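You operate a simulated robot arm through the tools that you are given. There is no shell and no other tool. Be economical: measure what you need, move in short steps, check, and stop when the job is done.

You run a simulated robot arm. Do the job below in one go: nothing can be reset, and whatever is moved stays where it is left.

Task
Brush the small plate, stand the berry piece on it and cover it.
Fine: the berry piece from the work patch, in the middle; the brush goes back; the cover sits down on the plate's middle; damage nothing. Set down upright: wooden crumb brush, berry cake piece. What is to be rubbed or washed off counts as gone when no trace of it is left.
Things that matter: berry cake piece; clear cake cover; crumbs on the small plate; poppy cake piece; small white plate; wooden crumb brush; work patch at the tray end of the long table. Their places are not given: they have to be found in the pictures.

Only the result counts: the job must be done as asked and must still hold three seconds after the hand-in. Knocking over, shifting, dropping, spilling or breaking anything else fails it. Lids that push on must go on centred and level and be pressed home; caps that screw on are set level and turned clockwise until they are tight.

Robot
A 7-joint arm with a two-finger parallel gripper, fixed in place. Base frame: the origin is at the foot of the arm, x ahead of it, y to its left, z up; the work surface is at about z = 720. Readings come in mm, degrees, newtons and seconds.
With the tool pointing down near the work surface it reaches from about 280 to 680 mm from the base axis. Its first joint turns from -66.0 to 66.0 degrees. Payload 1.57 kg.
Tool frame: the origin (TCP) lies between the finger pads and is the grasp point; the fingertips stand 30 mm ahead of it; z points along the fingers, y is the line along which they close. Largest opening 110 mm; finger width 24, thickness 12; the body of the gripper, 48 by 112 mm, starts 78 mm behind the TCP.
Orientation is told as [roll, pitch, yaw] about the base's x, y, z axes, in that order, counted from this pose: with the fingers straight down and closing along the base's y, the tool's x points along the base's -x, its y along +y and its z along -z.

Tools
- The arm moves only by the tool arm_command. Its argument "plan" is a list of rows, each a list of 7 numbers: the turn, a rotation vector about the base's x, y, z in degrees, then the shift along the base's x, y, z in mm, then the gripper command, from -1 (fully open) to 1 (shut), values between in proportion. In form: [[ax, ay, az, x, y, z, jaw], ...]. A call has 1 to 20 rows; each row shifts and turns the commanded pose from where the row before left it. Each row takes 0.2 s and may step no farther than 50 mm and 8.6 degrees from the row before; otherwise, or with a gripper value out of range, the whole call is refused. Where a pose cannot be reached the arm comes as near as it can. A force on the tool above 70 N (or 10 N above the force at the start of the call, whichever is more), or a blocked arm, ends the call early, and 0.2 s more pass. The fingers move at their own pace (about 108 mm/s each) and stop on an object; they squeeze with about 26 N. The grip force told is the motor's: it shows also when the fingers shut on nothing. Time passes only in rows, and 0.2 s behind the last, so rows that do not move let the fingers close. It gives the time, the measured TCP pose, the force on the tool (base axes), the opening and the grip force at its end, in the units of the frame above (readings bear some noise), with the torque about the TCP (base axes, N m) and any sound that the robot's microphone picked up.
- Cameras (640 x 400 px; columns grow to the right, rows downward): "scene" is fixed at [164.3, -400.4, 1389.5]; the picture's right is [0.73, -0.68, 0.00], its down [-0.48, -0.51, -0.71] and it looks along [0.48, 0.52, -0.70] (base axes); focal length 356 px, centre (320, 200). "wrist" rides on the gripper at [70, 16, -141] in the tool frame; the picture's right is [-0.23, 0.97, 0.00], its down [-0.86, -0.20, -0.48] and it looks along [-0.47, -0.11, 0.88] (tool axes); focal length 222 px, centre (320, 200).
- grab_frame(camera): a new picture of that camera. It takes no simulated time.
- measure_at(camera, pixels): there is no depth. For up to 12 entries [column, row, z] of the newest picture of that camera ("zoom" is the newest enlarged one), the place [x, y] in the base frame at which the ray of that pixel passes the height z, good to about 2 mm. It takes no simulated time.
- close_up(camera, box): a new picture of the part [left, top, right, bottom] of that camera's present view, enlarged. It takes no simulated time.
- sign_off(): hands the job in; it is judged then, once.

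Go step by step. Measure first, check grasps and placings, and put right what went wrong. The budget is 80 turns and 46 pictures, counting those below and the enlarged ones. Unless the task says otherwise, let go and move clear before handing in, and close with one line.

The tools are called by a JSON object that holds its "method" and its "body". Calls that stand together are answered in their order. arm_command: Moves the arm, as the interface text tells. Its arguments: {"type":"object","properties":{"plan":{"type":"array","items":{"type":"array","items":{"type":"number"}}}},"required":["plan"]} The other tools are called the same way: grab_frame (camera) takes a picture; measure_at (camera, pixels) gives the place at which the rays of pixels pass given heights; close_up (camera, box) takes an enlarged picture of a part of a camera's view; sign_off () hands the job in.

At the start:

```text
time_s: 0.0
position: [490.7, -4.1, 981.1]
tcp_rot: [0.0, -0.1, -0.1]
wrist_force: [-0.5, 0.6, 0.8]
torque: [-0.02, -0.01, 0.02]
gripper_width: 109.9
finger_force: 0.0
```

scene: 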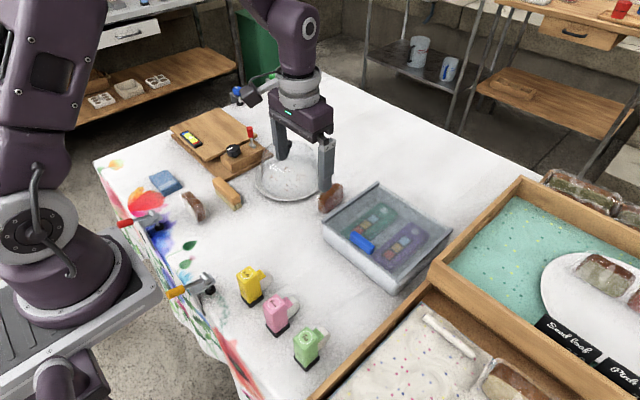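
wrist: 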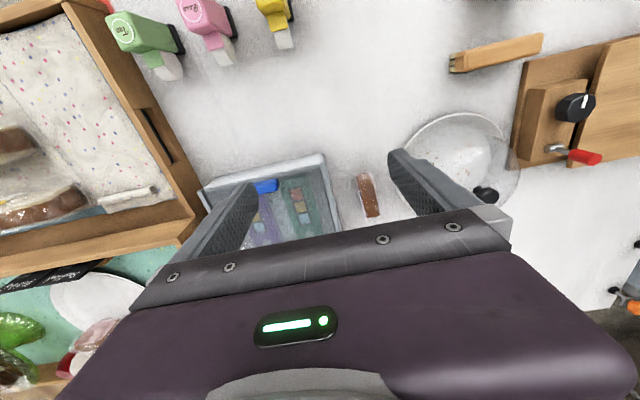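

The scene shows a plate with a clear cover near (285,180), a brush near (228,193), and cake pieces near (193,207) and (330,198). I'll enlarge these to identify them.

{"method": "close_up", "body": {"camera": "scene", "box": [140, 80, 380, 230]}}

{"method": "close_up", "body": {"camera": "wrist", "box": [320, 20, 640, 230]}}

{"method": "close_up", "body": {"camera": "scene", "box": [320, 160, 640, 400]}}

```text
2.67 times, centred on (260, 155) of scene
```

zoom: 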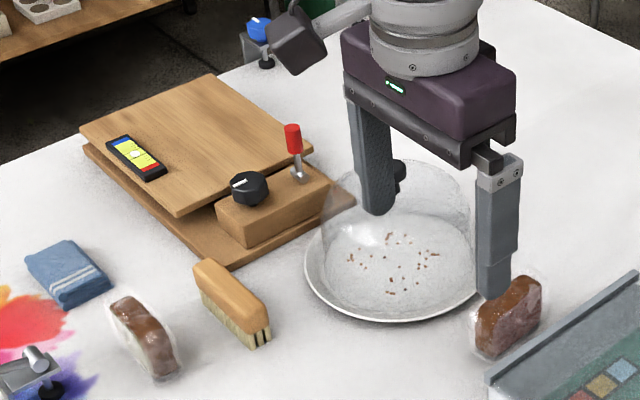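

```text
1.90 times, centred on (480, 125) of wrist
```

zoom: 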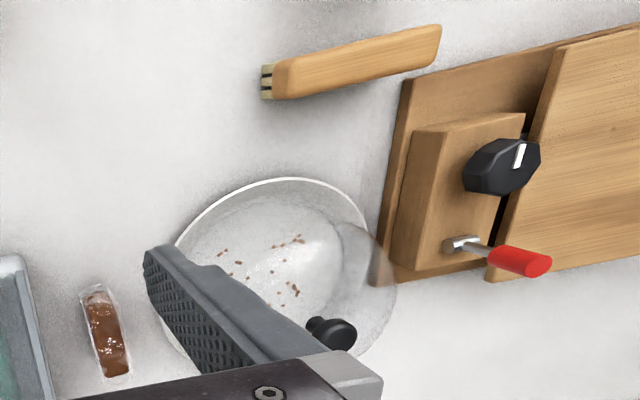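

```text
1.67 times, centred on (480, 280) of scene
```

zoom: 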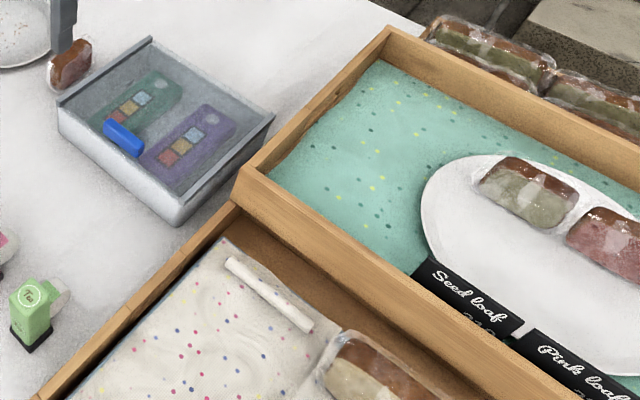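

The left and right table pieces look alike at this size, and the plate and cover are half hidden by the fingers. I'll measure rough positions first, then shift the arm aside for a better view.

{"method": "measure_at", "body": {"camera": "scene", "pixels": [[288, 180, 725], [193, 218, 720], [330, 208, 720], [228, 205, 720], [254, 183, 722], [320, 195, 722], [285, 200, 722]]}}

{"method": "arm_command", "body": {"plan": [[0, 0, 0, -30, -40, 0, -1], [0, 0, 0, -30, -40, 0, -1], [0, 0, 0, -30, -40, 0, -1], [0, 0, 0, -30, -40, 0, -1]]}}

{"method": "grab_frame", "body": {"camera": "scene"}}

{"method": "grab_frame", "body": {"camera": "wrist"}}

```text
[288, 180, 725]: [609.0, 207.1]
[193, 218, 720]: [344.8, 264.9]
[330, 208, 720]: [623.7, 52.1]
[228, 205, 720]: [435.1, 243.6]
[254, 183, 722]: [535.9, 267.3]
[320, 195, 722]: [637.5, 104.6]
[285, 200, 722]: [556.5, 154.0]
```

```text
time_s: 1.0
position: [373.2, -163.4, 979.6]
tcp_rot: [0.0, 0.0, 0.0]
wrist_force: [-0.4, -0.6, -1.0]
torque: [-0.01, -0.02, 0.04]
gripper_width: 109.9
finger_force: 0.0
```

```text
40 pictures are left
```

scene: 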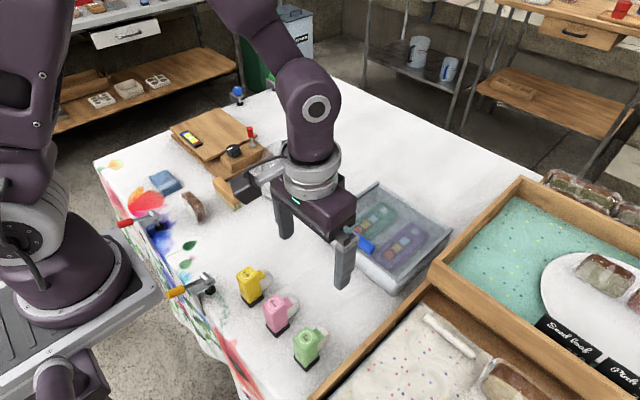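

```text
39 pictures are left
```

wrist: 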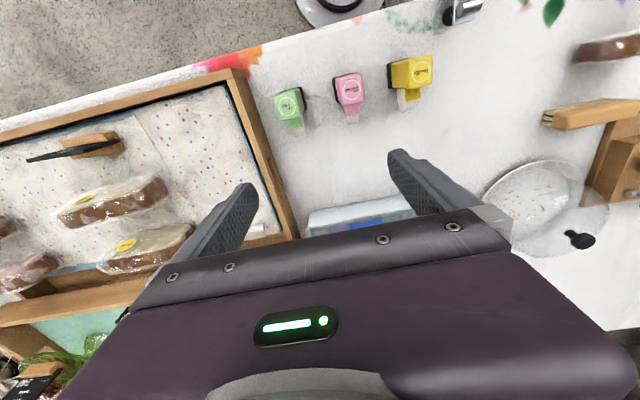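

That hides more. I'll move to the left side (+y) instead, where the wrist camera sees the pieces and the scene view opens up.

{"method": "arm_command", "body": {"plan": [[0, 0, 0, 0, 48, 0, -1], [0, 0, 0, 0, 48, 0, -1], [0, 0, 0, 0, 48, 0, -1], [0, 0, 0, 0, 48, 0, -1], [0, 0, 0, 0, 48, 0, -1], [0, 0, 0, 0, 48, 0, -1], [0, 0, 0, 0, 48, 0, -1], [0, 0, 0, 0, 48, 0, -1], [0, 0, 0, 0, 0, 0, -1]]}}

{"method": "close_up", "body": {"camera": "scene", "box": [140, 80, 380, 230]}}

{"method": "grab_frame", "body": {"camera": "wrist"}}

```text
time_s: 3.0
position: [370.7, 219.3, 979.6]
tcp_rot: [0.0, 0.0, -0.1]
wrist_force: [-0.5, -0.3, 0.1]
torque: [0.01, 0.03, 0.04]
gripper_width: 109.6
finger_force: 0.0
```

```text
2.67 times, centred on (260, 155) of scene
```

zoom: 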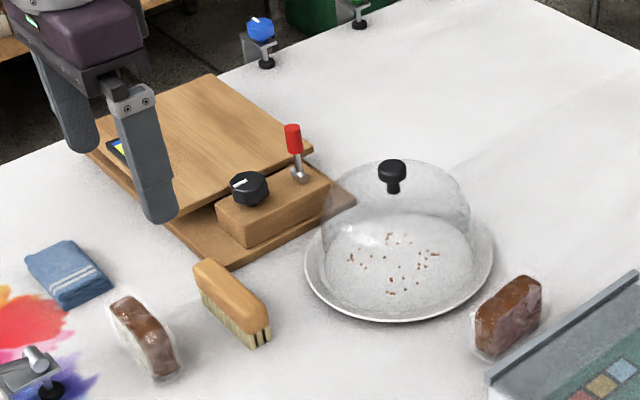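

```text
37 pictures are left
```

wrist: 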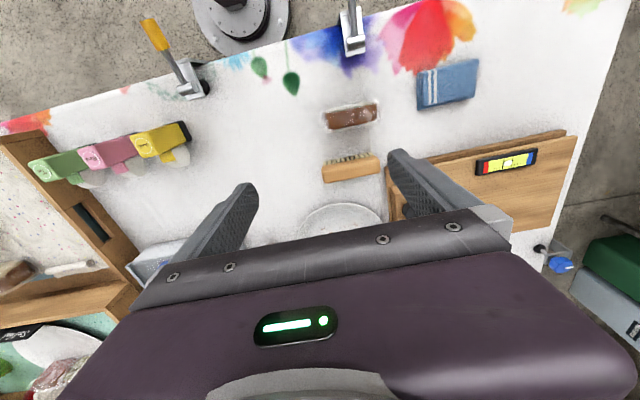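

The cover (knob at zoom 392,170) stands on the crumb plate; the right piece (508,315) looks pinkish and the left one pale. I'll zoom tighter to be sure.

{"method": "close_up", "body": {"camera": "scene", "box": [175, 170, 255, 230]}}

{"method": "close_up", "body": {"camera": "scene", "box": [240, 130, 360, 220]}}

{"method": "measure_at", "body": {"camera": "zoom", "pixels": [[76, 267, 728], [343, 255, 728], [205, 355, 728], [210, 172, 728]]}}

```text
6.67 times, centred on (215, 200) of scene
```

zoom: 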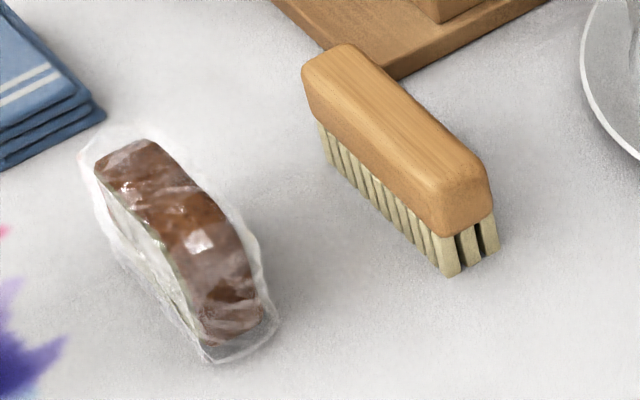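

```text
4.44 times, centred on (300, 175) of scene
```

zoom: 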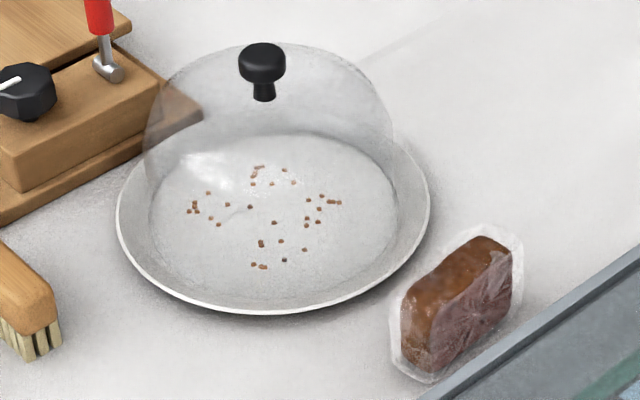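

```text
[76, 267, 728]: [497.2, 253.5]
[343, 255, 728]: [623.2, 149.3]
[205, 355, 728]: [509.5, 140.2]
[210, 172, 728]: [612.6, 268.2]
```

Right piece is pink (berry), left is pale (poppy). Now I'll measure plate rim, cover foot, knob and the berry piece in this zoom.

{"method": "measure_at", "body": {"camera": "zoom", "pixels": [[117, 212, 735], [430, 208, 735], [268, 313, 735], [262, 100, 850], [262, 65, 860], [262, 50, 870], [149, 215, 724], [397, 210, 724], [265, 298, 724], [420, 375, 720], [515, 285, 720], [397, 345, 720]]}}

{"method": "arm_command", "body": {"plan": [[0, 0, 0, 0, -30, 40, -1], [0, 0, 0, 0, -30, 40, -1], [0, 0, 0, 0, -30, 0, -1], [0, 0, 0, 0, 0, 0, -1]]}}

{"method": "grab_frame", "body": {"camera": "wrist"}}

```text
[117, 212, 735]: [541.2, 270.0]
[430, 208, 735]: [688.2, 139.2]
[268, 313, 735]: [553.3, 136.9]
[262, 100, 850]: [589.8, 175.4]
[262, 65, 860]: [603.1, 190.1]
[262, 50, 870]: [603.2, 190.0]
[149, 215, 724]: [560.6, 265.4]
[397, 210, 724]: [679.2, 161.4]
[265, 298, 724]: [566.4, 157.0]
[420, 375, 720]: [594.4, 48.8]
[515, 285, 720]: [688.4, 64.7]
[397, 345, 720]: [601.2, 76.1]
```

```text
time_s: 4.0
position: [368.5, 127.2, 1058.0]
tcp_rot: [0.2, 0.0, -0.1]
wrist_force: [1.2, -0.5, 0.2]
torque: [-0.01, 0.03, -0.02]
gripper_width: 110.1
finger_force: 0.1
```

```text
34 pictures are left
```

wrist: 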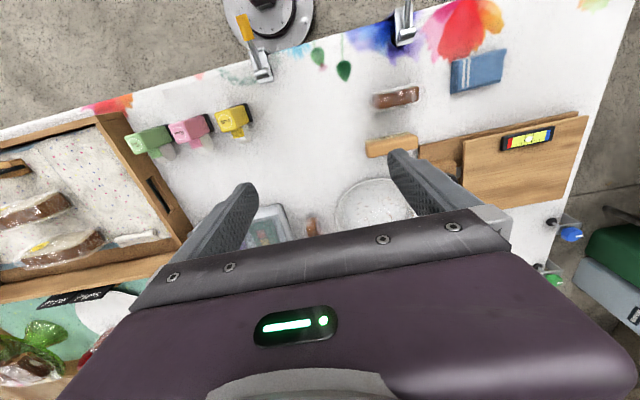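

Estimated plate centre is about (616,206), and the knob lies near z 840. I'll move above it and check with the wrist camera.

{"method": "arm_command", "body": {"plan": [[0, 0, 0, 40, 15, -20, -1], [0, 0, 0, 40, 15, -20, -1], [0, 0, 0, 40, 15, -20, -1], [0, 0, 0, 40, 15, -20, -1], [0, 0, 0, 40, 10, -20, -1], [0, 0, 0, 38, 4, -18, -1], [0, 0, 0, 0, 0, 0, -1]]}}

{"method": "grab_frame", "body": {"camera": "wrist"}}

{"method": "close_up", "body": {"camera": "scene", "box": [240, 130, 360, 220]}}

```text
time_s: 5.6
position: [608.4, 204.4, 943.4]
tcp_rot: [0.0, 0.0, -0.1]
wrist_force: [0.5, 0.0, 0.4]
torque: [0.02, 0.01, -0.03]
gripper_width: 109.9
finger_force: 0.2
```

```text
33 pictures are left
```

wrist: 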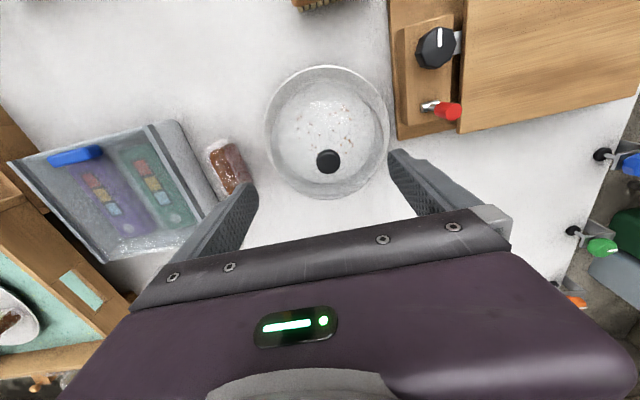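

```text
4.44 times, centred on (300, 175) of scene
```

zoom: 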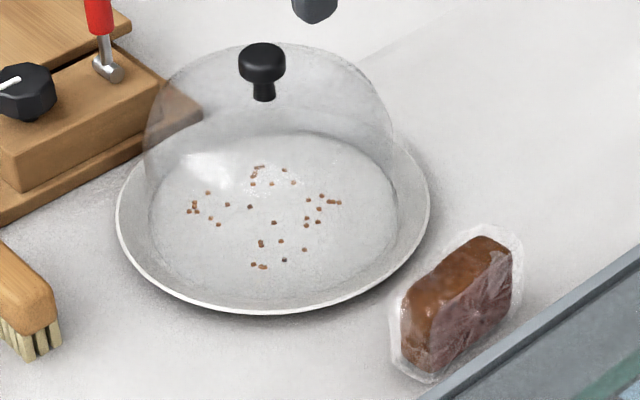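

The wrist view shows the knob at (327,161) and the plate rim spanning columns 265–390, rows 66–199. I'll triangulate them.

{"method": "measure_at", "body": {"camera": "wrist", "pixels": [[327, 161, 830], [327, 161, 850], [265, 133, 735], [390, 133, 735], [326, 66, 735], [328, 199, 735], [265, 133, 728], [390, 133, 728], [326, 66, 728], [328, 199, 728]]}}

{"method": "measure_at", "body": {"camera": "zoom", "pixels": [[262, 62, 830], [262, 62, 850], [262, 100, 810], [262, 100, 820], [117, 212, 728], [430, 208, 728], [268, 313, 728], [262, 43, 850], [262, 43, 840]]}}

```text
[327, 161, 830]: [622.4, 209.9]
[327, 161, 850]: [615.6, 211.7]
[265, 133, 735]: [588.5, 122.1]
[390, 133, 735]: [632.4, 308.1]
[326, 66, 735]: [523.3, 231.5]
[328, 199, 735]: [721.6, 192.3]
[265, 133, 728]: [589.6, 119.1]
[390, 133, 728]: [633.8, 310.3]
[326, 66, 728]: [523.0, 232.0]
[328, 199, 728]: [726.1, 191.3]
```

```text
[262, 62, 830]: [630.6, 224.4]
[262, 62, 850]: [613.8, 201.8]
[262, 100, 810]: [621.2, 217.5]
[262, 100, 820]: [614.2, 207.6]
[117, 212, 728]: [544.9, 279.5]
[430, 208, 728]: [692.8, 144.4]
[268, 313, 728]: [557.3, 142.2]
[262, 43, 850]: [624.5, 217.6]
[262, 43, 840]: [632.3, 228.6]
```

Both cameras agree: knob is at about (619,211), z≈842, over the plate centre. I need a clear parking spot for the cover, so I'll measure the neighbours around (450,100).

{"method": "grab_frame", "body": {"camera": "scene"}}

{"method": "measure_at", "body": {"camera": "scene", "pixels": [[262, 296, 720], [270, 280, 735], [298, 305, 735], [323, 235, 745], [242, 208, 720], [215, 188, 720], [285, 200, 728], [200, 222, 720], [184, 195, 720], [272, 240, 720], [330, 255, 735]]}}

```text
31 pictures are left
```

scene: 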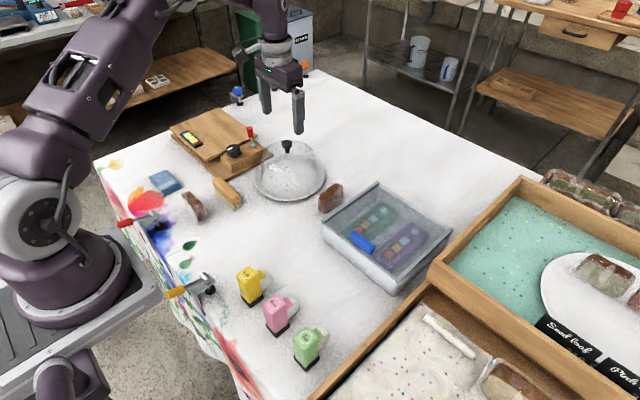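

```text
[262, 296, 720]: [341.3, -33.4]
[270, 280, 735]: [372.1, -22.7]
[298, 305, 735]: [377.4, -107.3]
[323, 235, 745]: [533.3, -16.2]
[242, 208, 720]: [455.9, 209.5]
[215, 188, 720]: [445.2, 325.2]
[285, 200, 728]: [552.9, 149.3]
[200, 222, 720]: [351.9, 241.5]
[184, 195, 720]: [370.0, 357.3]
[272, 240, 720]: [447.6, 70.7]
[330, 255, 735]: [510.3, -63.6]
```

Spot (440,85) is free by over 40 mm on all sides. I'll descend on the knob and grip it.

{"method": "arm_command", "body": {"plan": [[0, 0, 0, 10.6, 6.6, -20, -0.4], [0, 0, 0, 0, 0, -25, -0.4], [0, 0, 0, 0, 0, -25, -0.4], [0, 0, 0, 0, 0, -15, -0.4], [0, 0, 0, 0, 0, 0, -0.4]]}}

{"method": "close_up", "body": {"camera": "scene", "box": [240, 110, 360, 200]}}

```text
time_s: 6.8
position: [619.8, 209.5, 856.4]
tcp_rot: [-0.1, 0.0, 0.1]
wrist_force: [0.3, -0.3, -0.4]
torque: [-0.01, -0.01, 0.0]
gripper_width: 77.3
finger_force: 0.0
```

```text
4.44 times, centred on (300, 155) of scene
```

zoom: 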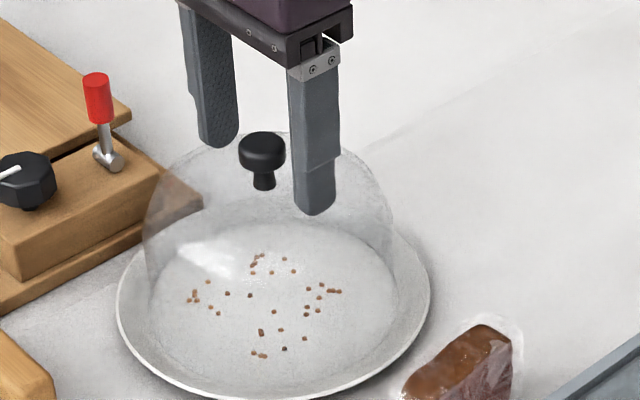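

Fingers straddle the knob with tips below its head. Closing.

{"method": "arm_command", "body": {"plan": [[0, 0, 0, 0, 0, 0, 0.4], [0, 0, 0, 0, 0, 0, 1], [0, 0, 0, 0, 0, 0, 1], [0, 0, 0, 0, 0, 0, 1]]}}

{"method": "close_up", "body": {"camera": "scene", "box": [240, 110, 360, 200]}}

```text
time_s: 7.8
position: [620.2, 207.8, 856.6]
tcp_rot: [-0.1, 0.0, 0.0]
wrist_force: [0.7, -0.5, 0.2]
torque: [0.04, -0.01, 0.05]
gripper_width: 26.9
finger_force: 25.9
```

```text
4.44 times, centred on (300, 155) of scene
```

zoom: 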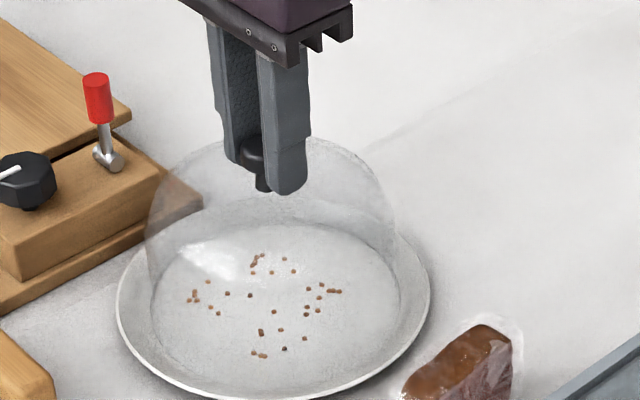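

The grip is firm at 26.9 mm with TCP (620.2, 207.8, 856.6). I'll lift straight up.

{"method": "arm_command", "body": {"plan": [[0, 0, 0, 0, 0, 6, 1], [0, 0, 0, 0, 0, 15, 1], [0, 0, 0, 0, 0, 25, 1], [0, 0, 0, 0, 0, 30, 1], [0, 0, 0, 0, 0, 0, 1]]}}

{"method": "close_up", "body": {"camera": "scene", "box": [200, 80, 400, 230]}}

```text
time_s: 9.0
position: [620.3, 209.2, 933.9]
tcp_rot: [0.0, -0.1, 0.0]
wrist_force: [-1.1, -0.4, -0.7]
torque: [0.0, 0.01, 0.02]
gripper_width: 26.6
finger_force: 26.0
```

```text
2.67 times, centred on (300, 155) of scene
```

zoom: 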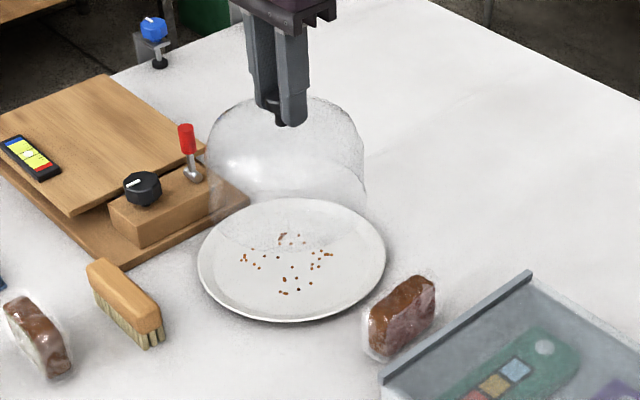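

Cover is up and level. I'll move it to (440,85) and down to just above the table.

{"method": "measure_at", "body": {"camera": "zoom", "pixels": [[197, 258, 735], [387, 248, 735], [300, 197, 735], [293, 322, 735], [215, 255, 726], [368, 250, 726]]}}

{"method": "arm_command", "body": {"plan": [[0, 0, 0, -30, -20, 0, 1], [0, 0, 0, -40, -27, 0, 1], [0, 0, 0, -40, -27, 0, 1], [0, 0, 0, -40, -27, 0, 1], [0, 0, 0, -30, -23, 0, 1], [0, 0, 0, 0, 0, -25, 1], [0, 0, 0, 0, 0, -25, 1], [0, 0, 0, 0, 0, -20, 1], [0, 0, 0, 0, 0, -6, 1], [0, 0, 0, 0, 0, 0, 1]]}}

{"method": "close_up", "body": {"camera": "scene", "box": [180, 130, 380, 280]}}

```text
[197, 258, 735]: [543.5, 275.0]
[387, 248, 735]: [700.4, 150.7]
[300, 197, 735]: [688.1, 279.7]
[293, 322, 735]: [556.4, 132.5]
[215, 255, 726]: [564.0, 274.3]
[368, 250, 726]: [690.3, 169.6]
```

```text
time_s: 11.2
position: [440.2, 86.8, 857.0]
tcp_rot: [0.0, 0.0, 0.1]
wrist_force: [-0.5, 0.5, -0.9]
torque: [-0.04, 0.0, 0.02]
gripper_width: 26.6
finger_force: 25.5
```

```text
2.67 times, centred on (280, 205) of scene
```

zoom: 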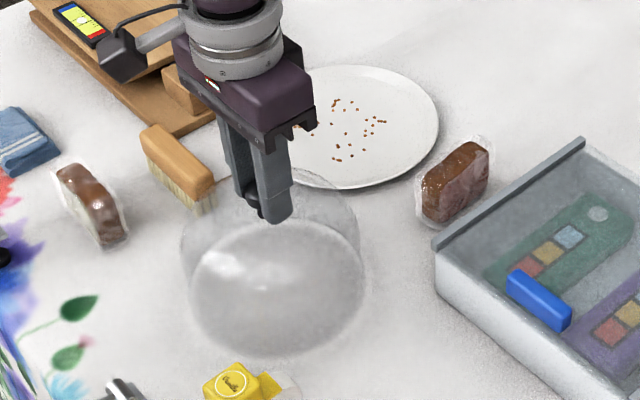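

Plate centre reads about (621,209). I'll lower in small steps to find table contact.

{"method": "arm_command", "body": {"plan": [[0, 0, 0, 0, 0, -2, 1], [0, 0, 0, 0, 0, -1, 1], [0, 0, 0, 0, 0, -1, 1], [0, 0, 0, 0, 0, 0, 1]]}}

```text
time_s: 12.2
position: [440.3, 85.8, 854.4]
tcp_rot: [0.0, -0.1, -0.1]
wrist_force: [-0.5, -0.6, -1.7]
torque: [0.03, 0.01, 0.0]
gripper_width: 26.9
finger_force: 25.8
```

{"method": "arm_command", "body": {"plan": [[0, 0, 0, 0, 0, -1, 1], [0, 0, 0, 0, 0, -1, 1], [0, 0, 0, 0, 0, 0, 1]]}}

```text
time_s: 13.0
position: [439.9, 87.3, 851.9]
tcp_rot: [0.0, 0.0, 0.0]
wrist_force: [-0.4, -0.1, -0.4]
torque: [0.02, -0.03, 0.01]
gripper_width: 26.7
finger_force: 26.2
```

No contact force yet at z 852. I'll continue down in 1 mm steps.

{"method": "arm_command", "body": {"plan": [[0, 0, 0, 0, 0, -1, 1], [0, 0, 0, 0, 0, -1, 1], [0, 0, 0, 0, 0, 0, 1]]}}

```text
time_s: 13.8
position: [441.1, 88.0, 849.8]
tcp_rot: [0.0, 0.0, 0.0]
wrist_force: [-1.9, -2.5, 10.0]
torque: [0.0, 0.01, 0.02]
gripper_width: 26.5
finger_force: 25.7
```

10 N up means the cover is on the table. I'll release and rise.

{"method": "arm_command", "body": {"plan": [[0, 0, 0, 0, 0, 0.5, 0.4], [0, 0, 0, 0, 0, 0, -0.3], [0, 0, 0, 0, 0, 0, -0.5], [0, 0, 0, 0, 0, 40, -0.5], [0, 0, 0, 0, 0, 45, -0.5], [0, 0, 0, 0, 0, 45, -0.5], [0, 0, 0, -35, 40, 0, -0.5], [0, 0, 0, -35, 40, 0, -0.5], [0, 0, 0, 0, 20, 0, -0.5], [0, 0, 0, 0, 0, 0, -0.5]]}}

{"method": "grab_frame", "body": {"camera": "wrist"}}

{"method": "close_up", "body": {"camera": "scene", "box": [180, 130, 380, 280]}}

```text
refused: row 7 steps farther than a row can; nothing moved
```

```text
26 pictures are left
```

wrist: 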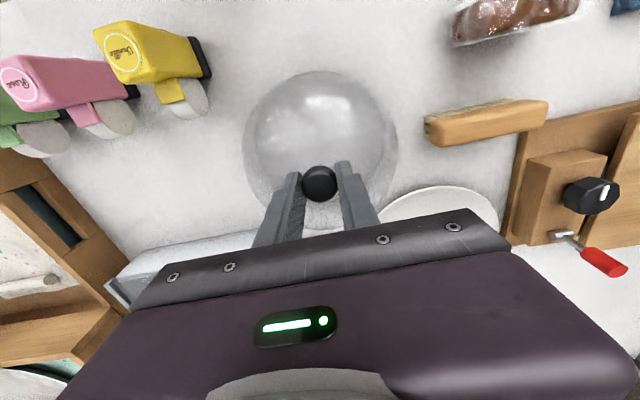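

```text
2.67 times, centred on (280, 205) of scene
```

zoom: 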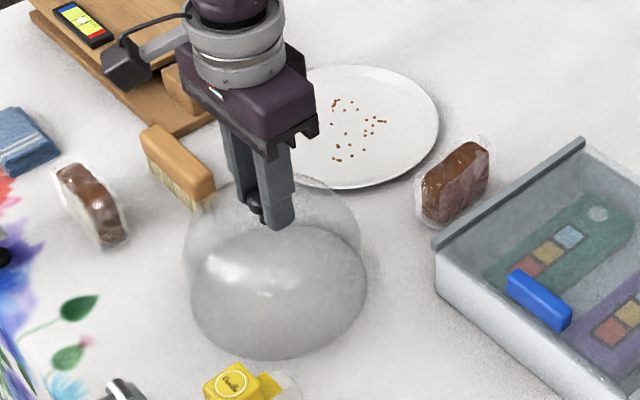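

The plan was refused for one step that was too long; nothing moved. Retrying with shorter steps.

{"method": "arm_command", "body": {"plan": [[0, 0, 0, 0, 0, 0.5, 0.4], [0, 0, 0, 0, 0, 0, -0.3], [0, 0, 0, 0, 0, 0, -0.5], [0, 0, 0, 0, 0, 40, -0.5], [0, 0, 0, 0, 0, 45, -0.5], [0, 0, 0, 0, 0, 45, -0.5], [0, 0, 0, 0, 45, 0, -0.5], [0, 0, 0, 0, 45, 0, -0.5], [0, 0, 0, 0, 45, 0, -0.5], [0, 0, 0, 0, 40, -20, -0.5], [0, 0, 0, 0, 0, -40, -0.5], [0, 0, 0, 0, 0, 0, -0.5]]}}

{"method": "grab_frame", "body": {"camera": "wrist"}}

{"method": "close_up", "body": {"camera": "scene", "box": [180, 130, 340, 250]}}

```text
time_s: 16.4
position: [437.5, 258.7, 920.9]
tcp_rot: [0.0, 0.0, 0.0]
wrist_force: [-0.5, -0.3, -0.4]
torque: [0.01, -0.02, -0.03]
gripper_width: 82.5
finger_force: 0.1
```

```text
24 pictures are left
```

wrist: 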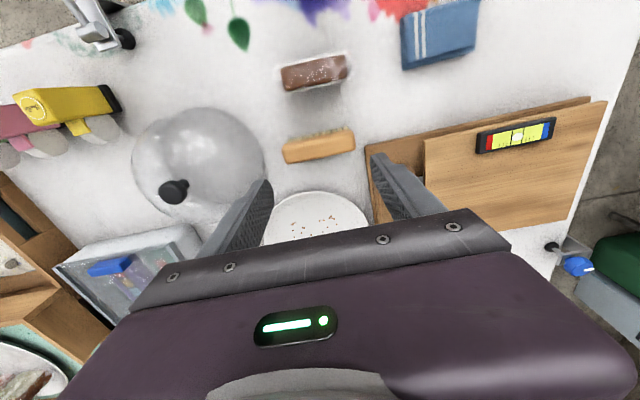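

```text
3.33 times, centred on (260, 190) of scene
```

zoom: 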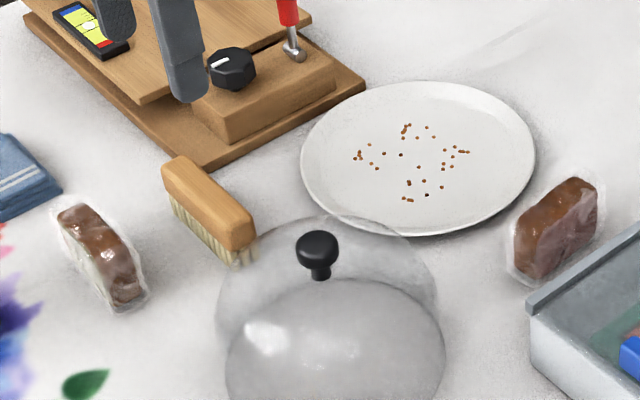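

I'll triangulate the brush top: wrist corners around (284,146)–(355,146), scene zoom top face around (163,162)–(250,218).

{"method": "measure_at", "body": {"camera": "wrist", "pixels": [[320, 146, 770], [320, 146, 760], [286, 155, 765], [354, 138, 765], [320, 137, 765], [321, 154, 765], [284, 146, 765], [355, 146, 765], [310, 134, 720]]}}

{"method": "measure_at", "body": {"camera": "zoom", "pixels": [[209, 197, 770], [209, 197, 760], [209, 197, 780], [174, 162, 765], [244, 232, 765], [244, 263, 720], [233, 268, 720], [255, 258, 720], [172, 208, 720]]}}

```text
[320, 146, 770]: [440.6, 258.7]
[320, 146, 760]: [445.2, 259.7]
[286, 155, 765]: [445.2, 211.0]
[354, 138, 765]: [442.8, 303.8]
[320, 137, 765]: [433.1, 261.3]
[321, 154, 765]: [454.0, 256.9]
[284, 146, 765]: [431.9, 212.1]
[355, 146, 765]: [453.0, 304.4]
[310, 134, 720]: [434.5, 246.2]
```

```text
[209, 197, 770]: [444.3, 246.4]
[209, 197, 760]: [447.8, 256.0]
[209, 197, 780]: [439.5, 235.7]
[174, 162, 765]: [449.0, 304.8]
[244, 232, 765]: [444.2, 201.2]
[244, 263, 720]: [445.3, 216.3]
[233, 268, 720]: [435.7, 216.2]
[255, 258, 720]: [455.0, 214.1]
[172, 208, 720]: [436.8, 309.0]
```

Brush: centre ≈(445,258), long axis along y, top z≈760. I'll turn the gripper 90° to close across x and come down to just above it.

{"method": "arm_command", "body": {"plan": [[0, 0, 8.2, 0, 0, 0, -0.3], [0, 0, 8.2, 0, 0, 0, -0.3], [0, 0, 8.2, 0, 0, 0, -0.3], [0, 0, 8.2, 0, 0, 0, -0.3], [0, 0, 8.2, 0, 0, 0, -0.3], [0, 0, 8.2, 0, 0, 0, -0.3], [0, 0, 8.2, 0, 0, 0, -0.3], [0, 0, 8.2, 0, 0, 0, -0.3], [0, 0, 8.2, 0, 0, 0, -0.3], [0, 0, 8.2, 0, 0, 0, -0.3], [0, 0, 8, 7, -1, 0, -0.3], [0, 0, 0, 0, 0, -40, -0.3], [0, 0, 0, 0, 0, -40, -0.3], [0, 0, 0, 0, 0, -20, -0.3], [0, 0, 0, 0, 0, 0, -0.3]]}}

{"method": "grab_frame", "body": {"camera": "wrist"}}

```text
time_s: 19.6
position: [449.3, 259.3, 821.6]
tcp_rot: [0.0, 0.0, 90.0]
wrist_force: [-0.6, 0.7, -0.2]
torque: [-0.01, 0.01, -0.01]
gripper_width: 71.4
finger_force: 0.1
```

```text
22 pictures are left
```

wrist: 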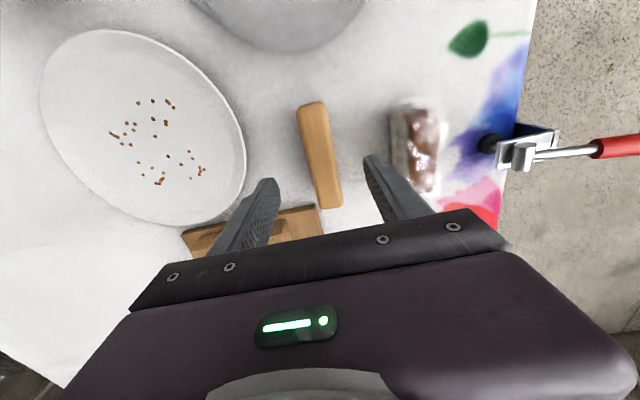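

The brush sits between the fingers at (311,103)–(330,208); I'll measure it and the crumb extents from here.

{"method": "measure_at", "body": {"camera": "wrist", "pixels": [[311, 103, 760], [330, 208, 760], [320, 155, 760], [308, 155, 760], [333, 155, 760], [110, 133, 726], [204, 170, 726], [140, 100, 726], [160, 185, 726], [170, 106, 726], [40, 90, 735], [244, 175, 735]]}}

```text
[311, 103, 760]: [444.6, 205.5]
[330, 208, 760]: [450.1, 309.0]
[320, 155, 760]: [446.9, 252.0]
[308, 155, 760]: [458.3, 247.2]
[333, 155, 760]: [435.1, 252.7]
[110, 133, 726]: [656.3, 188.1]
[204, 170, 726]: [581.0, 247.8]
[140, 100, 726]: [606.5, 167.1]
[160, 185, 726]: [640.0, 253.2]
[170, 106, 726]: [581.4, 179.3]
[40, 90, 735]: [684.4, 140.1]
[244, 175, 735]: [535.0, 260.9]
```

Brush centre ≈(447,257), 103×24 mm. Crumbs span x 581–656, y 167–253, so a brush lying along y covers them all when stroked along x. I'll descend and grip.

{"method": "arm_command", "body": {"plan": [[0, 0, 0, -2, -2, -25, -0.3], [0, 0, 0, 0, 0, -25, -0.3], [0, 0, 0, 0, 0, -8, -0.3], [0, 0, 0, 0, 0, 0, 0.3], [0, 0, 0, 0, 0, 0, 1], [0, 0, 0, 0, 0, 0, 1], [0, 0, 0, 0, 0, 0, 1]]}}

{"method": "close_up", "body": {"camera": "scene", "box": [180, 130, 340, 250]}}

```text
time_s: 21.2
position: [448.7, 257.8, 763.0]
tcp_rot: [0.1, -0.1, 90.0]
wrist_force: [-0.3, 0.7, 0.1]
torque: [-0.01, -0.01, -0.01]
gripper_width: 25.4
finger_force: 25.8
```

```text
3.33 times, centred on (260, 190) of scene
```

zoom: 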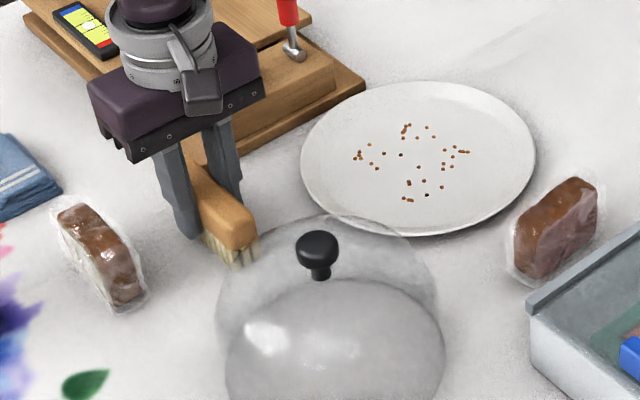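

Gripped at 25.4 mm with TCP (448.7,257.8,763.0), to be used again for the return. I'll lift 100 mm, then move over the plate's near side.

{"method": "arm_command", "body": {"plan": [[0, 0, 0, 0, 0, 10, 1], [0, 0, 0, 0, 0, 30, 1], [0, 0, 0, 0, 0, 30, 1], [0, 0, 0, 0, 0, 30, 1], [0, 0, 0, 40, -14, 0, 1], [0, 0, 0, 40, -14, 0, 1], [0, 0, 0, 40, -14, 0, 1], [0, 0, 0, 8, -6, 0, 1], [0, 0, 0, 0, 0, -40, 1], [0, 0, 0, 0, 0, -40, 1], [0, 0, 0, 0, 0, -8, 1], [0, 0, 0, 0, 0, 0, 1]]}}

{"method": "close_up", "body": {"camera": "scene", "box": [220, 110, 380, 230]}}

```text
time_s: 23.8
position: [572.5, 208.7, 772.6]
tcp_rot: [-0.1, 0.0, 89.9]
wrist_force: [0.2, 0.5, -1.5]
torque: [-0.02, -0.01, -0.02]
gripper_width: 25.6
finger_force: 26.1
```

```text
3.33 times, centred on (300, 170) of scene
```

zoom: 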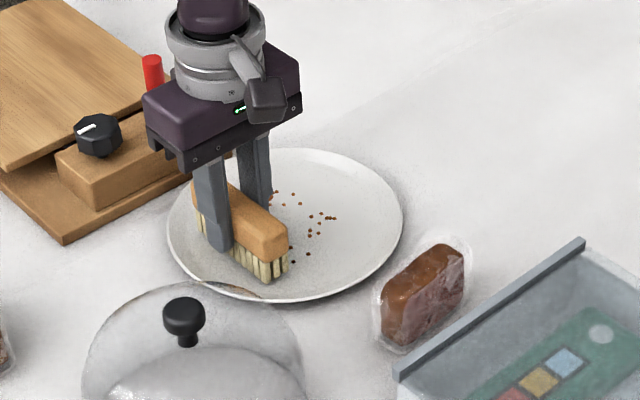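

Brush hovers inside the plate's near side. I'll lower in 1 mm steps until light contact.

{"method": "arm_command", "body": {"plan": [[0, 0, 0, 2, 0, -1, 1], [0, 0, 0, 0, 0, -1, 1], [0, 0, 0, 0, 0, -1, 1], [0, 0, 0, 0, 0, 0, 1]]}}

```text
time_s: 24.8
position: [573.8, 209.4, 771.3]
tcp_rot: [0.0, 0.0, 90.0]
wrist_force: [-0.1, -0.6, -1.7]
torque: [0.0, -0.02, 0.0]
gripper_width: 25.5
finger_force: 25.8
```

{"method": "arm_command", "body": {"plan": [[0, 0, 0, 0, 0, -1, 1], [0, 0, 0, 0, 0, -1, 1], [0, 0, 0, 0, 0, 0, 1]]}}

```text
time_s: 25.6
position: [576.5, 208.4, 769.1]
tcp_rot: [-0.1, 0.0, 90.0]
wrist_force: [-2.8, -3.6, 17.2]
torque: [-0.07, 0.13, -0.03]
gripper_width: 25.7
finger_force: 25.6
```

Contact at z≈769 with 17 N. I'll ease up 0.6 mm and stroke slowly to the far side and back.

{"method": "arm_command", "body": {"plan": [[0, 0, 0, 0, 0, 0.6, 1], [0, 0, 0, 8, 0, 0, 1], [0, 0, 0, 8, 0, 0, 1], [0, 0, 0, 0, 0, 0, 1]]}}

{"method": "close_up", "body": {"camera": "scene", "box": [220, 110, 380, 230]}}

```text
time_s: 26.6
position: [590.5, 210.3, 769.7]
tcp_rot: [-0.1, 0.0, 90.0]
wrist_force: [-6.2, 0.3, 11.5]
torque: [-0.04, 0.19, -0.08]
gripper_width: 25.8
finger_force: 25.9
```

```text
3.33 times, centred on (300, 170) of scene
```

zoom: 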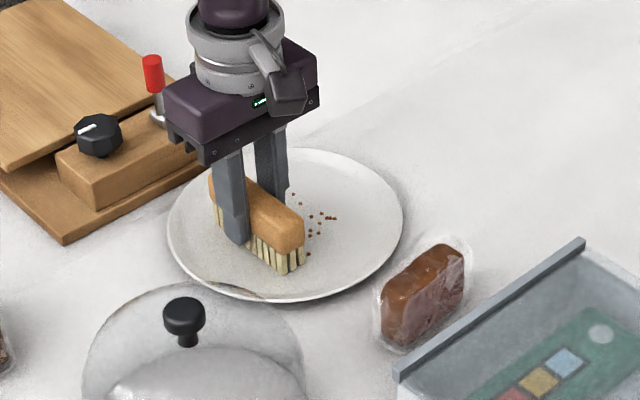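

The plate didn't shift (rim still 168–402) and the crumbs under the brush are going. I'll continue the stroke to x≈664.

{"method": "arm_command", "body": {"plan": [[0, 0, 0, 8, 0, 0, 1], [0, 0, 0, 8, 0, 0, 1], [0, 0, 0, 8, 0, 0, 1], [0, 0, 0, 8, 0, 0, 1], [0, 0, 0, 8, 0, 0, 1], [0, 0, 0, 8, 0, 0, 1], [0, 0, 0, 8, 0, 0, 1], [0, 0, 0, 8, 0, 0, 1], [0, 0, 0, 8, 0, 0, 1], [0, 0, 0, 0, 0, 0, 1]]}}

{"method": "close_up", "body": {"camera": "scene", "box": [220, 110, 380, 230]}}

```text
time_s: 28.8
position: [648.0, 208.4, 770.9]
tcp_rot: [0.0, -0.1, 90.0]
wrist_force: [1.3, 2.8, 7.3]
torque: [0.2, -0.07, -0.01]
gripper_width: 25.4
finger_force: 25.8
out of reach, approached as far as the arm can: row 8, 9
```

```text
3.33 times, centred on (300, 170) of scene
```

zoom: 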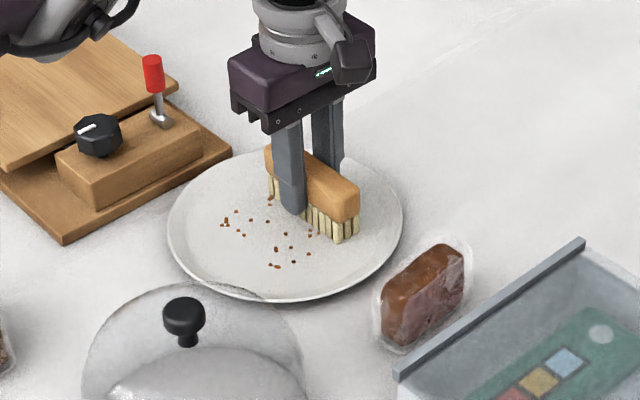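

Crumbs remain after one pass (around (222,220)–(300,265) in zoom); the reach ends at x≈648. I'll scrub back and forth and compare.

{"method": "arm_command", "body": {"plan": [[0, 0, 0, -10, 0, 0, 1], [0, 0, 0, -12, 0, 0, 1], [0, 0, 0, -12, 0, 0, 1], [0, 0, 0, -12, 0, 0, 1], [0, 0, 0, -12, 0, 0, 1], [0, 0, 0, -12, 0, 0, 1], [0, 0, 0, 0, 0, 0, 1]]}}

{"method": "close_up", "body": {"camera": "scene", "box": [220, 110, 380, 230]}}

```text
time_s: 30.4
position: [577.5, 209.6, 769.7]
tcp_rot: [0.0, 0.0, 90.0]
wrist_force: [-0.4, 0.4, -0.5]
torque: [0.03, 0.01, 0.0]
gripper_width: 25.8
finger_force: 26.2
```

```text
3.33 times, centred on (300, 170) of scene
```

zoom: 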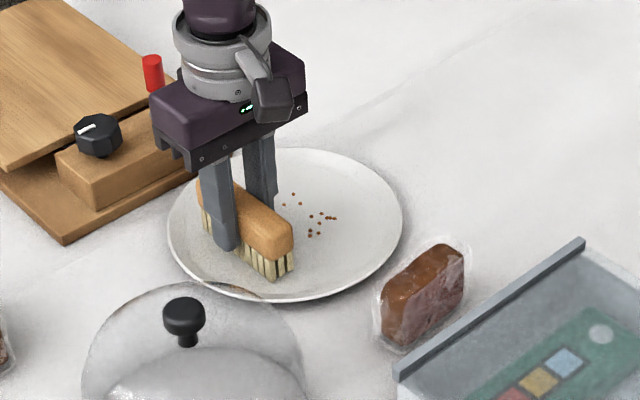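

The force has dropped to zero, so the clipped move lifted the brush slightly. I'll press down again and stroke within reach.

{"method": "arm_command", "body": {"plan": [[0, 0, 0, 0, 0, -1, 1], [0, 0, 0, 0, 0, 0, 1]]}}

```text
time_s: 31.0
position: [577.7, 211.5, 769.8]
tcp_rot: [0.0, 0.0, 89.9]
wrist_force: [-1.5, -1.6, 7.5]
torque: [0.02, 0.07, -0.03]
gripper_width: 25.6
finger_force: 26.7
```

{"method": "arm_command", "body": {"plan": [[0, 0, 0, 4, 0, -0.5, 1], [0, 0, 0, 8, 0, 0, 1], [0, 0, 0, 8, 0, 0, 1], [0, 0, 0, 8, 0, 0, 1], [0, 0, 0, 8, 0, 0, 1], [0, 0, 0, 8, 0, 0, 1], [0, 0, 0, 8, 0, 0, 1], [0, 0, 0, 8, 0, 0, 1], [0, 0, 0, 5, 0, 0, 1], [0, 0, 0, 0, 0, 0, 1], [0, 0, 0, -8, 0, 0, 1], [0, 0, 0, -8, 0, 0, 1], [0, 0, 0, -8, 0, 0, 1], [0, 0, 0, -8, 0, 0, 1], [0, 0, 0, -8, 0, 0, 1], [0, 0, 0, -8, 0, 0, 1], [0, 0, 0, -8, 0, 0, 1], [0, 0, 0, -9, 0, 0, 1], [0, 0, 0, 0, 0, 0, 1]]}}

{"method": "close_up", "body": {"camera": "scene", "box": [220, 110, 380, 230]}}

```text
time_s: 35.0
position: [576.7, 209.1, 769.8]
tcp_rot: [-0.1, 0.0, 90.0]
wrist_force: [7.5, 1.0, 17.9]
torque: [0.12, -0.23, 0.02]
gripper_width: 25.4
finger_force: 26.0
```

```text
3.33 times, centred on (300, 170) of scene
```

zoom: 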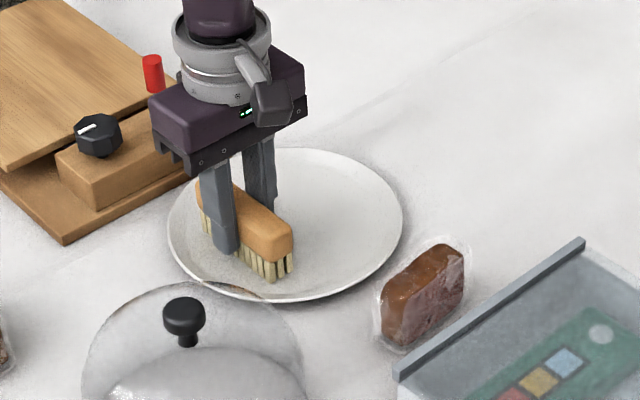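

The far crumbs are gone and the plate hasn't moved. I'll lift the brush and look at the whole plate.

{"method": "arm_command", "body": {"plan": [[0, 0, 0, 0, 0, 10, 1], [0, 0, 0, 0, 0, 30, 1], [0, 0, 0, 0, 0, 30, 1], [0, 0, 0, 0, 0, 30, 1], [0, 0, 0, -40, 14, 0, 1], [0, 0, 0, -40, 14, 0, 1], [0, 0, 0, -30, 10, 0, 1], [0, 0, 0, 0, 0, 0, 1]]}}

{"method": "close_up", "body": {"camera": "scene", "box": [240, 140, 340, 215]}}

```text
time_s: 36.8
position: [467.9, 248.3, 864.6]
tcp_rot: [0.0, 0.1, 89.9]
wrist_force: [0.2, -0.5, -1.3]
torque: [0.01, 0.0, -0.02]
gripper_width: 25.5
finger_force: 25.8
```

```text
5.33 times, centred on (290, 178) of scene
```

zoom: 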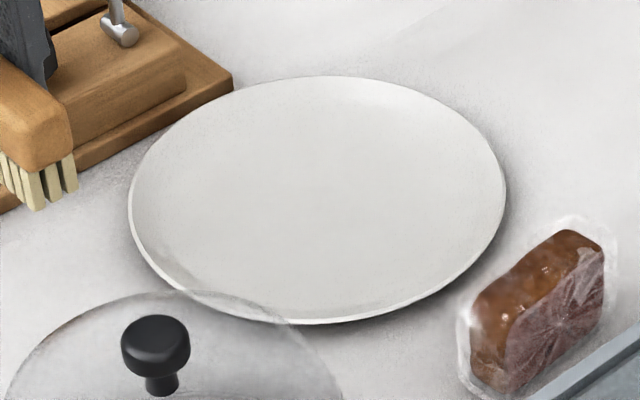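

Plate is clean. I'll measure plate and berry in this picture and return the brush to (448,257.5), down to just above its start height.

{"method": "measure_at", "body": {"camera": "zoom", "pixels": [[128, 210, 732], [507, 195, 732], [325, 76, 732], [310, 324, 732], [490, 392, 720], [602, 297, 720], [482, 295, 770], [570, 230, 770], [515, 312, 770], [605, 248, 770]]}}

{"method": "arm_command", "body": {"plan": [[0, 0, 0, -19.5, 9.2, 0, 1], [0, 0, 0, 0, 0, -40, 1], [0, 0, 0, 0, 0, -40, 1], [0, 0, 0, 0, 0, -16, 1], [0, 0, 0, 0, 0, 0, 1]]}}

```text
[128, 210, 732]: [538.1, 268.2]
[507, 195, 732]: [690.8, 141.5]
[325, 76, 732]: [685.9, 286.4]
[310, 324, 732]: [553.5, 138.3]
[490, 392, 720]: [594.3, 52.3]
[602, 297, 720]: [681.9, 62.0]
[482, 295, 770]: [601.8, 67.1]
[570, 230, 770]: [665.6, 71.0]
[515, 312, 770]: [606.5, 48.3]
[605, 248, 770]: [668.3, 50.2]
```

```text
time_s: 38.0
position: [449.3, 256.6, 770.9]
tcp_rot: [0.0, 0.0, 90.0]
wrist_force: [-0.5, 0.2, -2.2]
torque: [-0.02, 0.01, 0.01]
gripper_width: 25.6
finger_force: 25.9
```

Lowering the last 7 mm toward the table.

{"method": "arm_command", "body": {"plan": [[0, 0, 0, 0, 0.5, -4, 1], [0, 0, 0, 0, 0, -1.5, 1], [0, 0, 0, 0, 0, -1, 1], [0, 0, 0, 0, 0, 0, 1]]}}

```text
time_s: 39.0
position: [448.5, 257.8, 765.0]
tcp_rot: [0.1, 0.1, 89.9]
wrist_force: [0.5, 0.6, -0.5]
torque: [-0.01, 0.01, 0.03]
gripper_width: 25.4
finger_force: 26.1
```

{"method": "arm_command", "body": {"plan": [[0, 0, 0, 0, 0, -0.8, 1], [0, 0, 0, 0, 0, -0.7, 1], [0, 0, 0, 0, 0, 0, 1]]}}

```text
time_s: 39.8
position: [448.5, 257.2, 763.3]
tcp_rot: [-0.1, 0.1, 90.0]
wrist_force: [-0.7, -0.7, -0.4]
torque: [0.02, 0.01, -0.05]
gripper_width: 25.4
finger_force: 25.5
```

{"method": "arm_command", "body": {"plan": [[0, 0, 0, 0, 0, -0.7, 1], [0, 0, 0, 0, 0, 0, 1]]}}

```text
time_s: 40.4
position: [448.2, 257.7, 762.0]
tcp_rot: [0.0, -0.1, 90.0]
wrist_force: [-0.2, -0.3, -0.8]
torque: [0.0, 0.01, 0.04]
gripper_width: 25.6
finger_force: 25.8
```

Still no contact; the brush may have slid up slightly in the grip. I'll continue in small steps.

{"method": "arm_command", "body": {"plan": [[0, 0, 0, 0, 0, -0.8, 1], [0, 0, 0, 0, 0, 0, 1]]}}

```text
time_s: 41.0
position: [447.6, 259.7, 763.0]
tcp_rot: [0.0, 0.0, 90.1]
wrist_force: [0.1, -0.2, -0.7]
torque: [0.02, 0.0, -0.01]
gripper_width: 25.9
finger_force: 26.3
```

{"method": "arm_command", "body": {"plan": [[0, 0, 0, 0, 0, -0.8, 1], [0, 0, 0, 0, 0, -0.5, 1], [0, 0, 0, 0, 0, 0, 1]]}}

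{"method": "close_up", "body": {"camera": "scene", "box": [175, 160, 275, 235]}}

```text
time_s: 41.8
position: [447.7, 259.1, 761.3]
tcp_rot: [0.1, 0.0, 90.0]
wrist_force: [-0.7, -0.1, -1.4]
torque: [-0.01, 0.02, -0.03]
gripper_width: 25.7
finger_force: 25.8
```

```text
5.33 times, centred on (225, 198) of scene
```

zoom: 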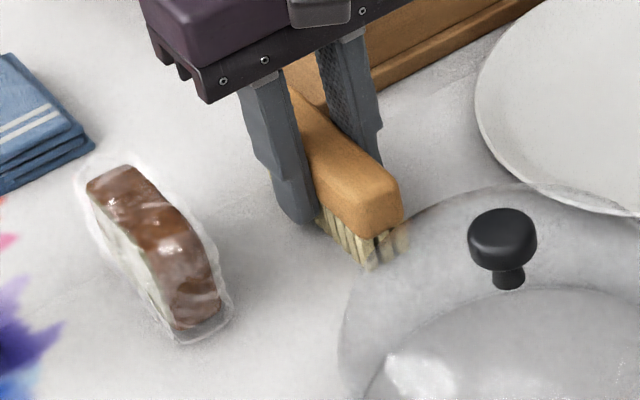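

{"method": "arm_command", "body": {"plan": [[0, 0, 0, 0, 0, -0.7, 1], [0, 0, 0, 0, 0, -0.7, 1], [0, 0, 0, 0, 0, 0, 1]]}}

```text
time_s: 42.6
position: [447.7, 258.3, 760.3]
tcp_rot: [0.0, 0.0, 90.0]
wrist_force: [-1.9, -4.3, 25.4]
torque: [-0.1, 0.08, 0.02]
gripper_width: 25.8
finger_force: 26.3
```

Contact at 25 N: the brush stands on the table. I'll ease up, open and rise clear.

{"method": "arm_command", "body": {"plan": [[0, 0, 0, 0, 0, 0.8, 1], [0, 0, 0, 0, 0, 0, 0.3], [0, 0, 0, 0, 0, 0, -0.1], [0, 0, 0, 0, 0, 0, -0.3], [0, 0, 0, 0, 0, 30, -0.3], [0, 0, 0, 0, 0, 40, -0.3], [0, 0, 0, 0, 0, 40, -0.3], [0, 0, 0, 0, 0, 20, -0.3], [0, 0, 0, 0, 0, 0, -0.3]]}}

{"method": "grab_frame", "body": {"camera": "wrist"}}

```text
time_s: 44.6
position: [450.9, 258.0, 890.4]
tcp_rot: [0.0, 0.0, 89.9]
wrist_force: [0.1, 0.2, 0.2]
torque: [0.01, 0.02, -0.03]
gripper_width: 71.7
finger_force: 0.0
```

```text
13 pictures are left
```

wrist: 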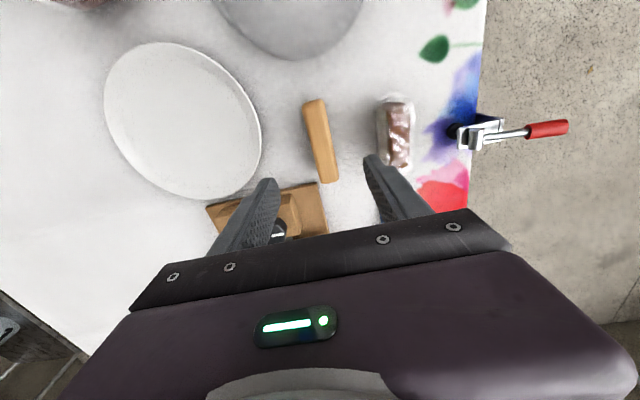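

The brush stands upright where it was. Now I'll turn back to yaw 0 and move above the berry piece.

{"method": "arm_command", "body": {"plan": [[0, 0, -8.2, 15, -18, 3, -0.3], [0, 0, -8.2, 15, -18, 3, -0.3], [0, 0, -8.2, 15, -18, 0, -0.3], [0, 0, -8.2, 15, -18, 0, -0.3], [0, 0, -8.2, 15, -18, 0, -0.3], [0, 0, -8.2, 15, -18, 0, -0.3], [0, 0, -8.2, 15, -18, 0, -0.3], [0, 0, -8.2, 15, -18, 0, -0.3], [0, 0, -8.2, 15, -18, 0, -0.3], [0, 0, -8.2, 15, -18, 0, -0.3], [0, 0, -8, 16, -18, 0, -0.3], [0, 0, 0, 0, 0, -20, -0.3], [0, 0, 0, 0, 0, 0, -0.3]]}}

{"method": "close_up", "body": {"camera": "wrist", "box": [180, 40, 440, 215]}}

```text
time_s: 47.4
position: [614.6, 60.1, 876.3]
tcp_rot: [0.1, 0.0, 0.0]
wrist_force: [-0.1, 0.2, -0.3]
torque: [0.02, -0.01, 0.03]
gripper_width: 71.7
finger_force: 0.1
```

```text
2.29 times, centred on (310, 128) of wrist
```

zoom: 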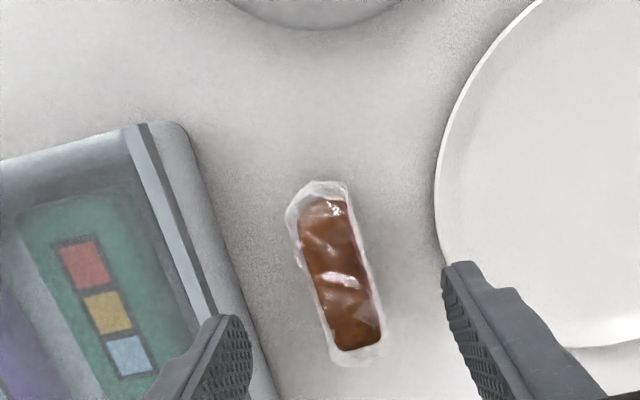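

The piece's top spans zoom (322,203)–(360,346). I'll measure its axis and the clearance to the paint box.

{"method": "measure_at", "body": {"camera": "zoom", "pixels": [[325, 203, 770], [361, 346, 770], [343, 275, 770], [319, 275, 770], [366, 275, 770], [343, 275, 780], [343, 275, 760], [155, 122, 745], [262, 340, 745], [185, 130, 720], [230, 260, 745]]}}

```text
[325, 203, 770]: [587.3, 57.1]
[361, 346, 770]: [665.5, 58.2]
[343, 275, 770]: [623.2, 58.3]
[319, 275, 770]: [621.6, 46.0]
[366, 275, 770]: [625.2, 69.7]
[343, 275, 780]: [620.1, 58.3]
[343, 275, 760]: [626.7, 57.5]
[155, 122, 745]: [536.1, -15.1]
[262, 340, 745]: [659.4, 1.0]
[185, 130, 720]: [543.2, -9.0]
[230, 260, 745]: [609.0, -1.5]
```

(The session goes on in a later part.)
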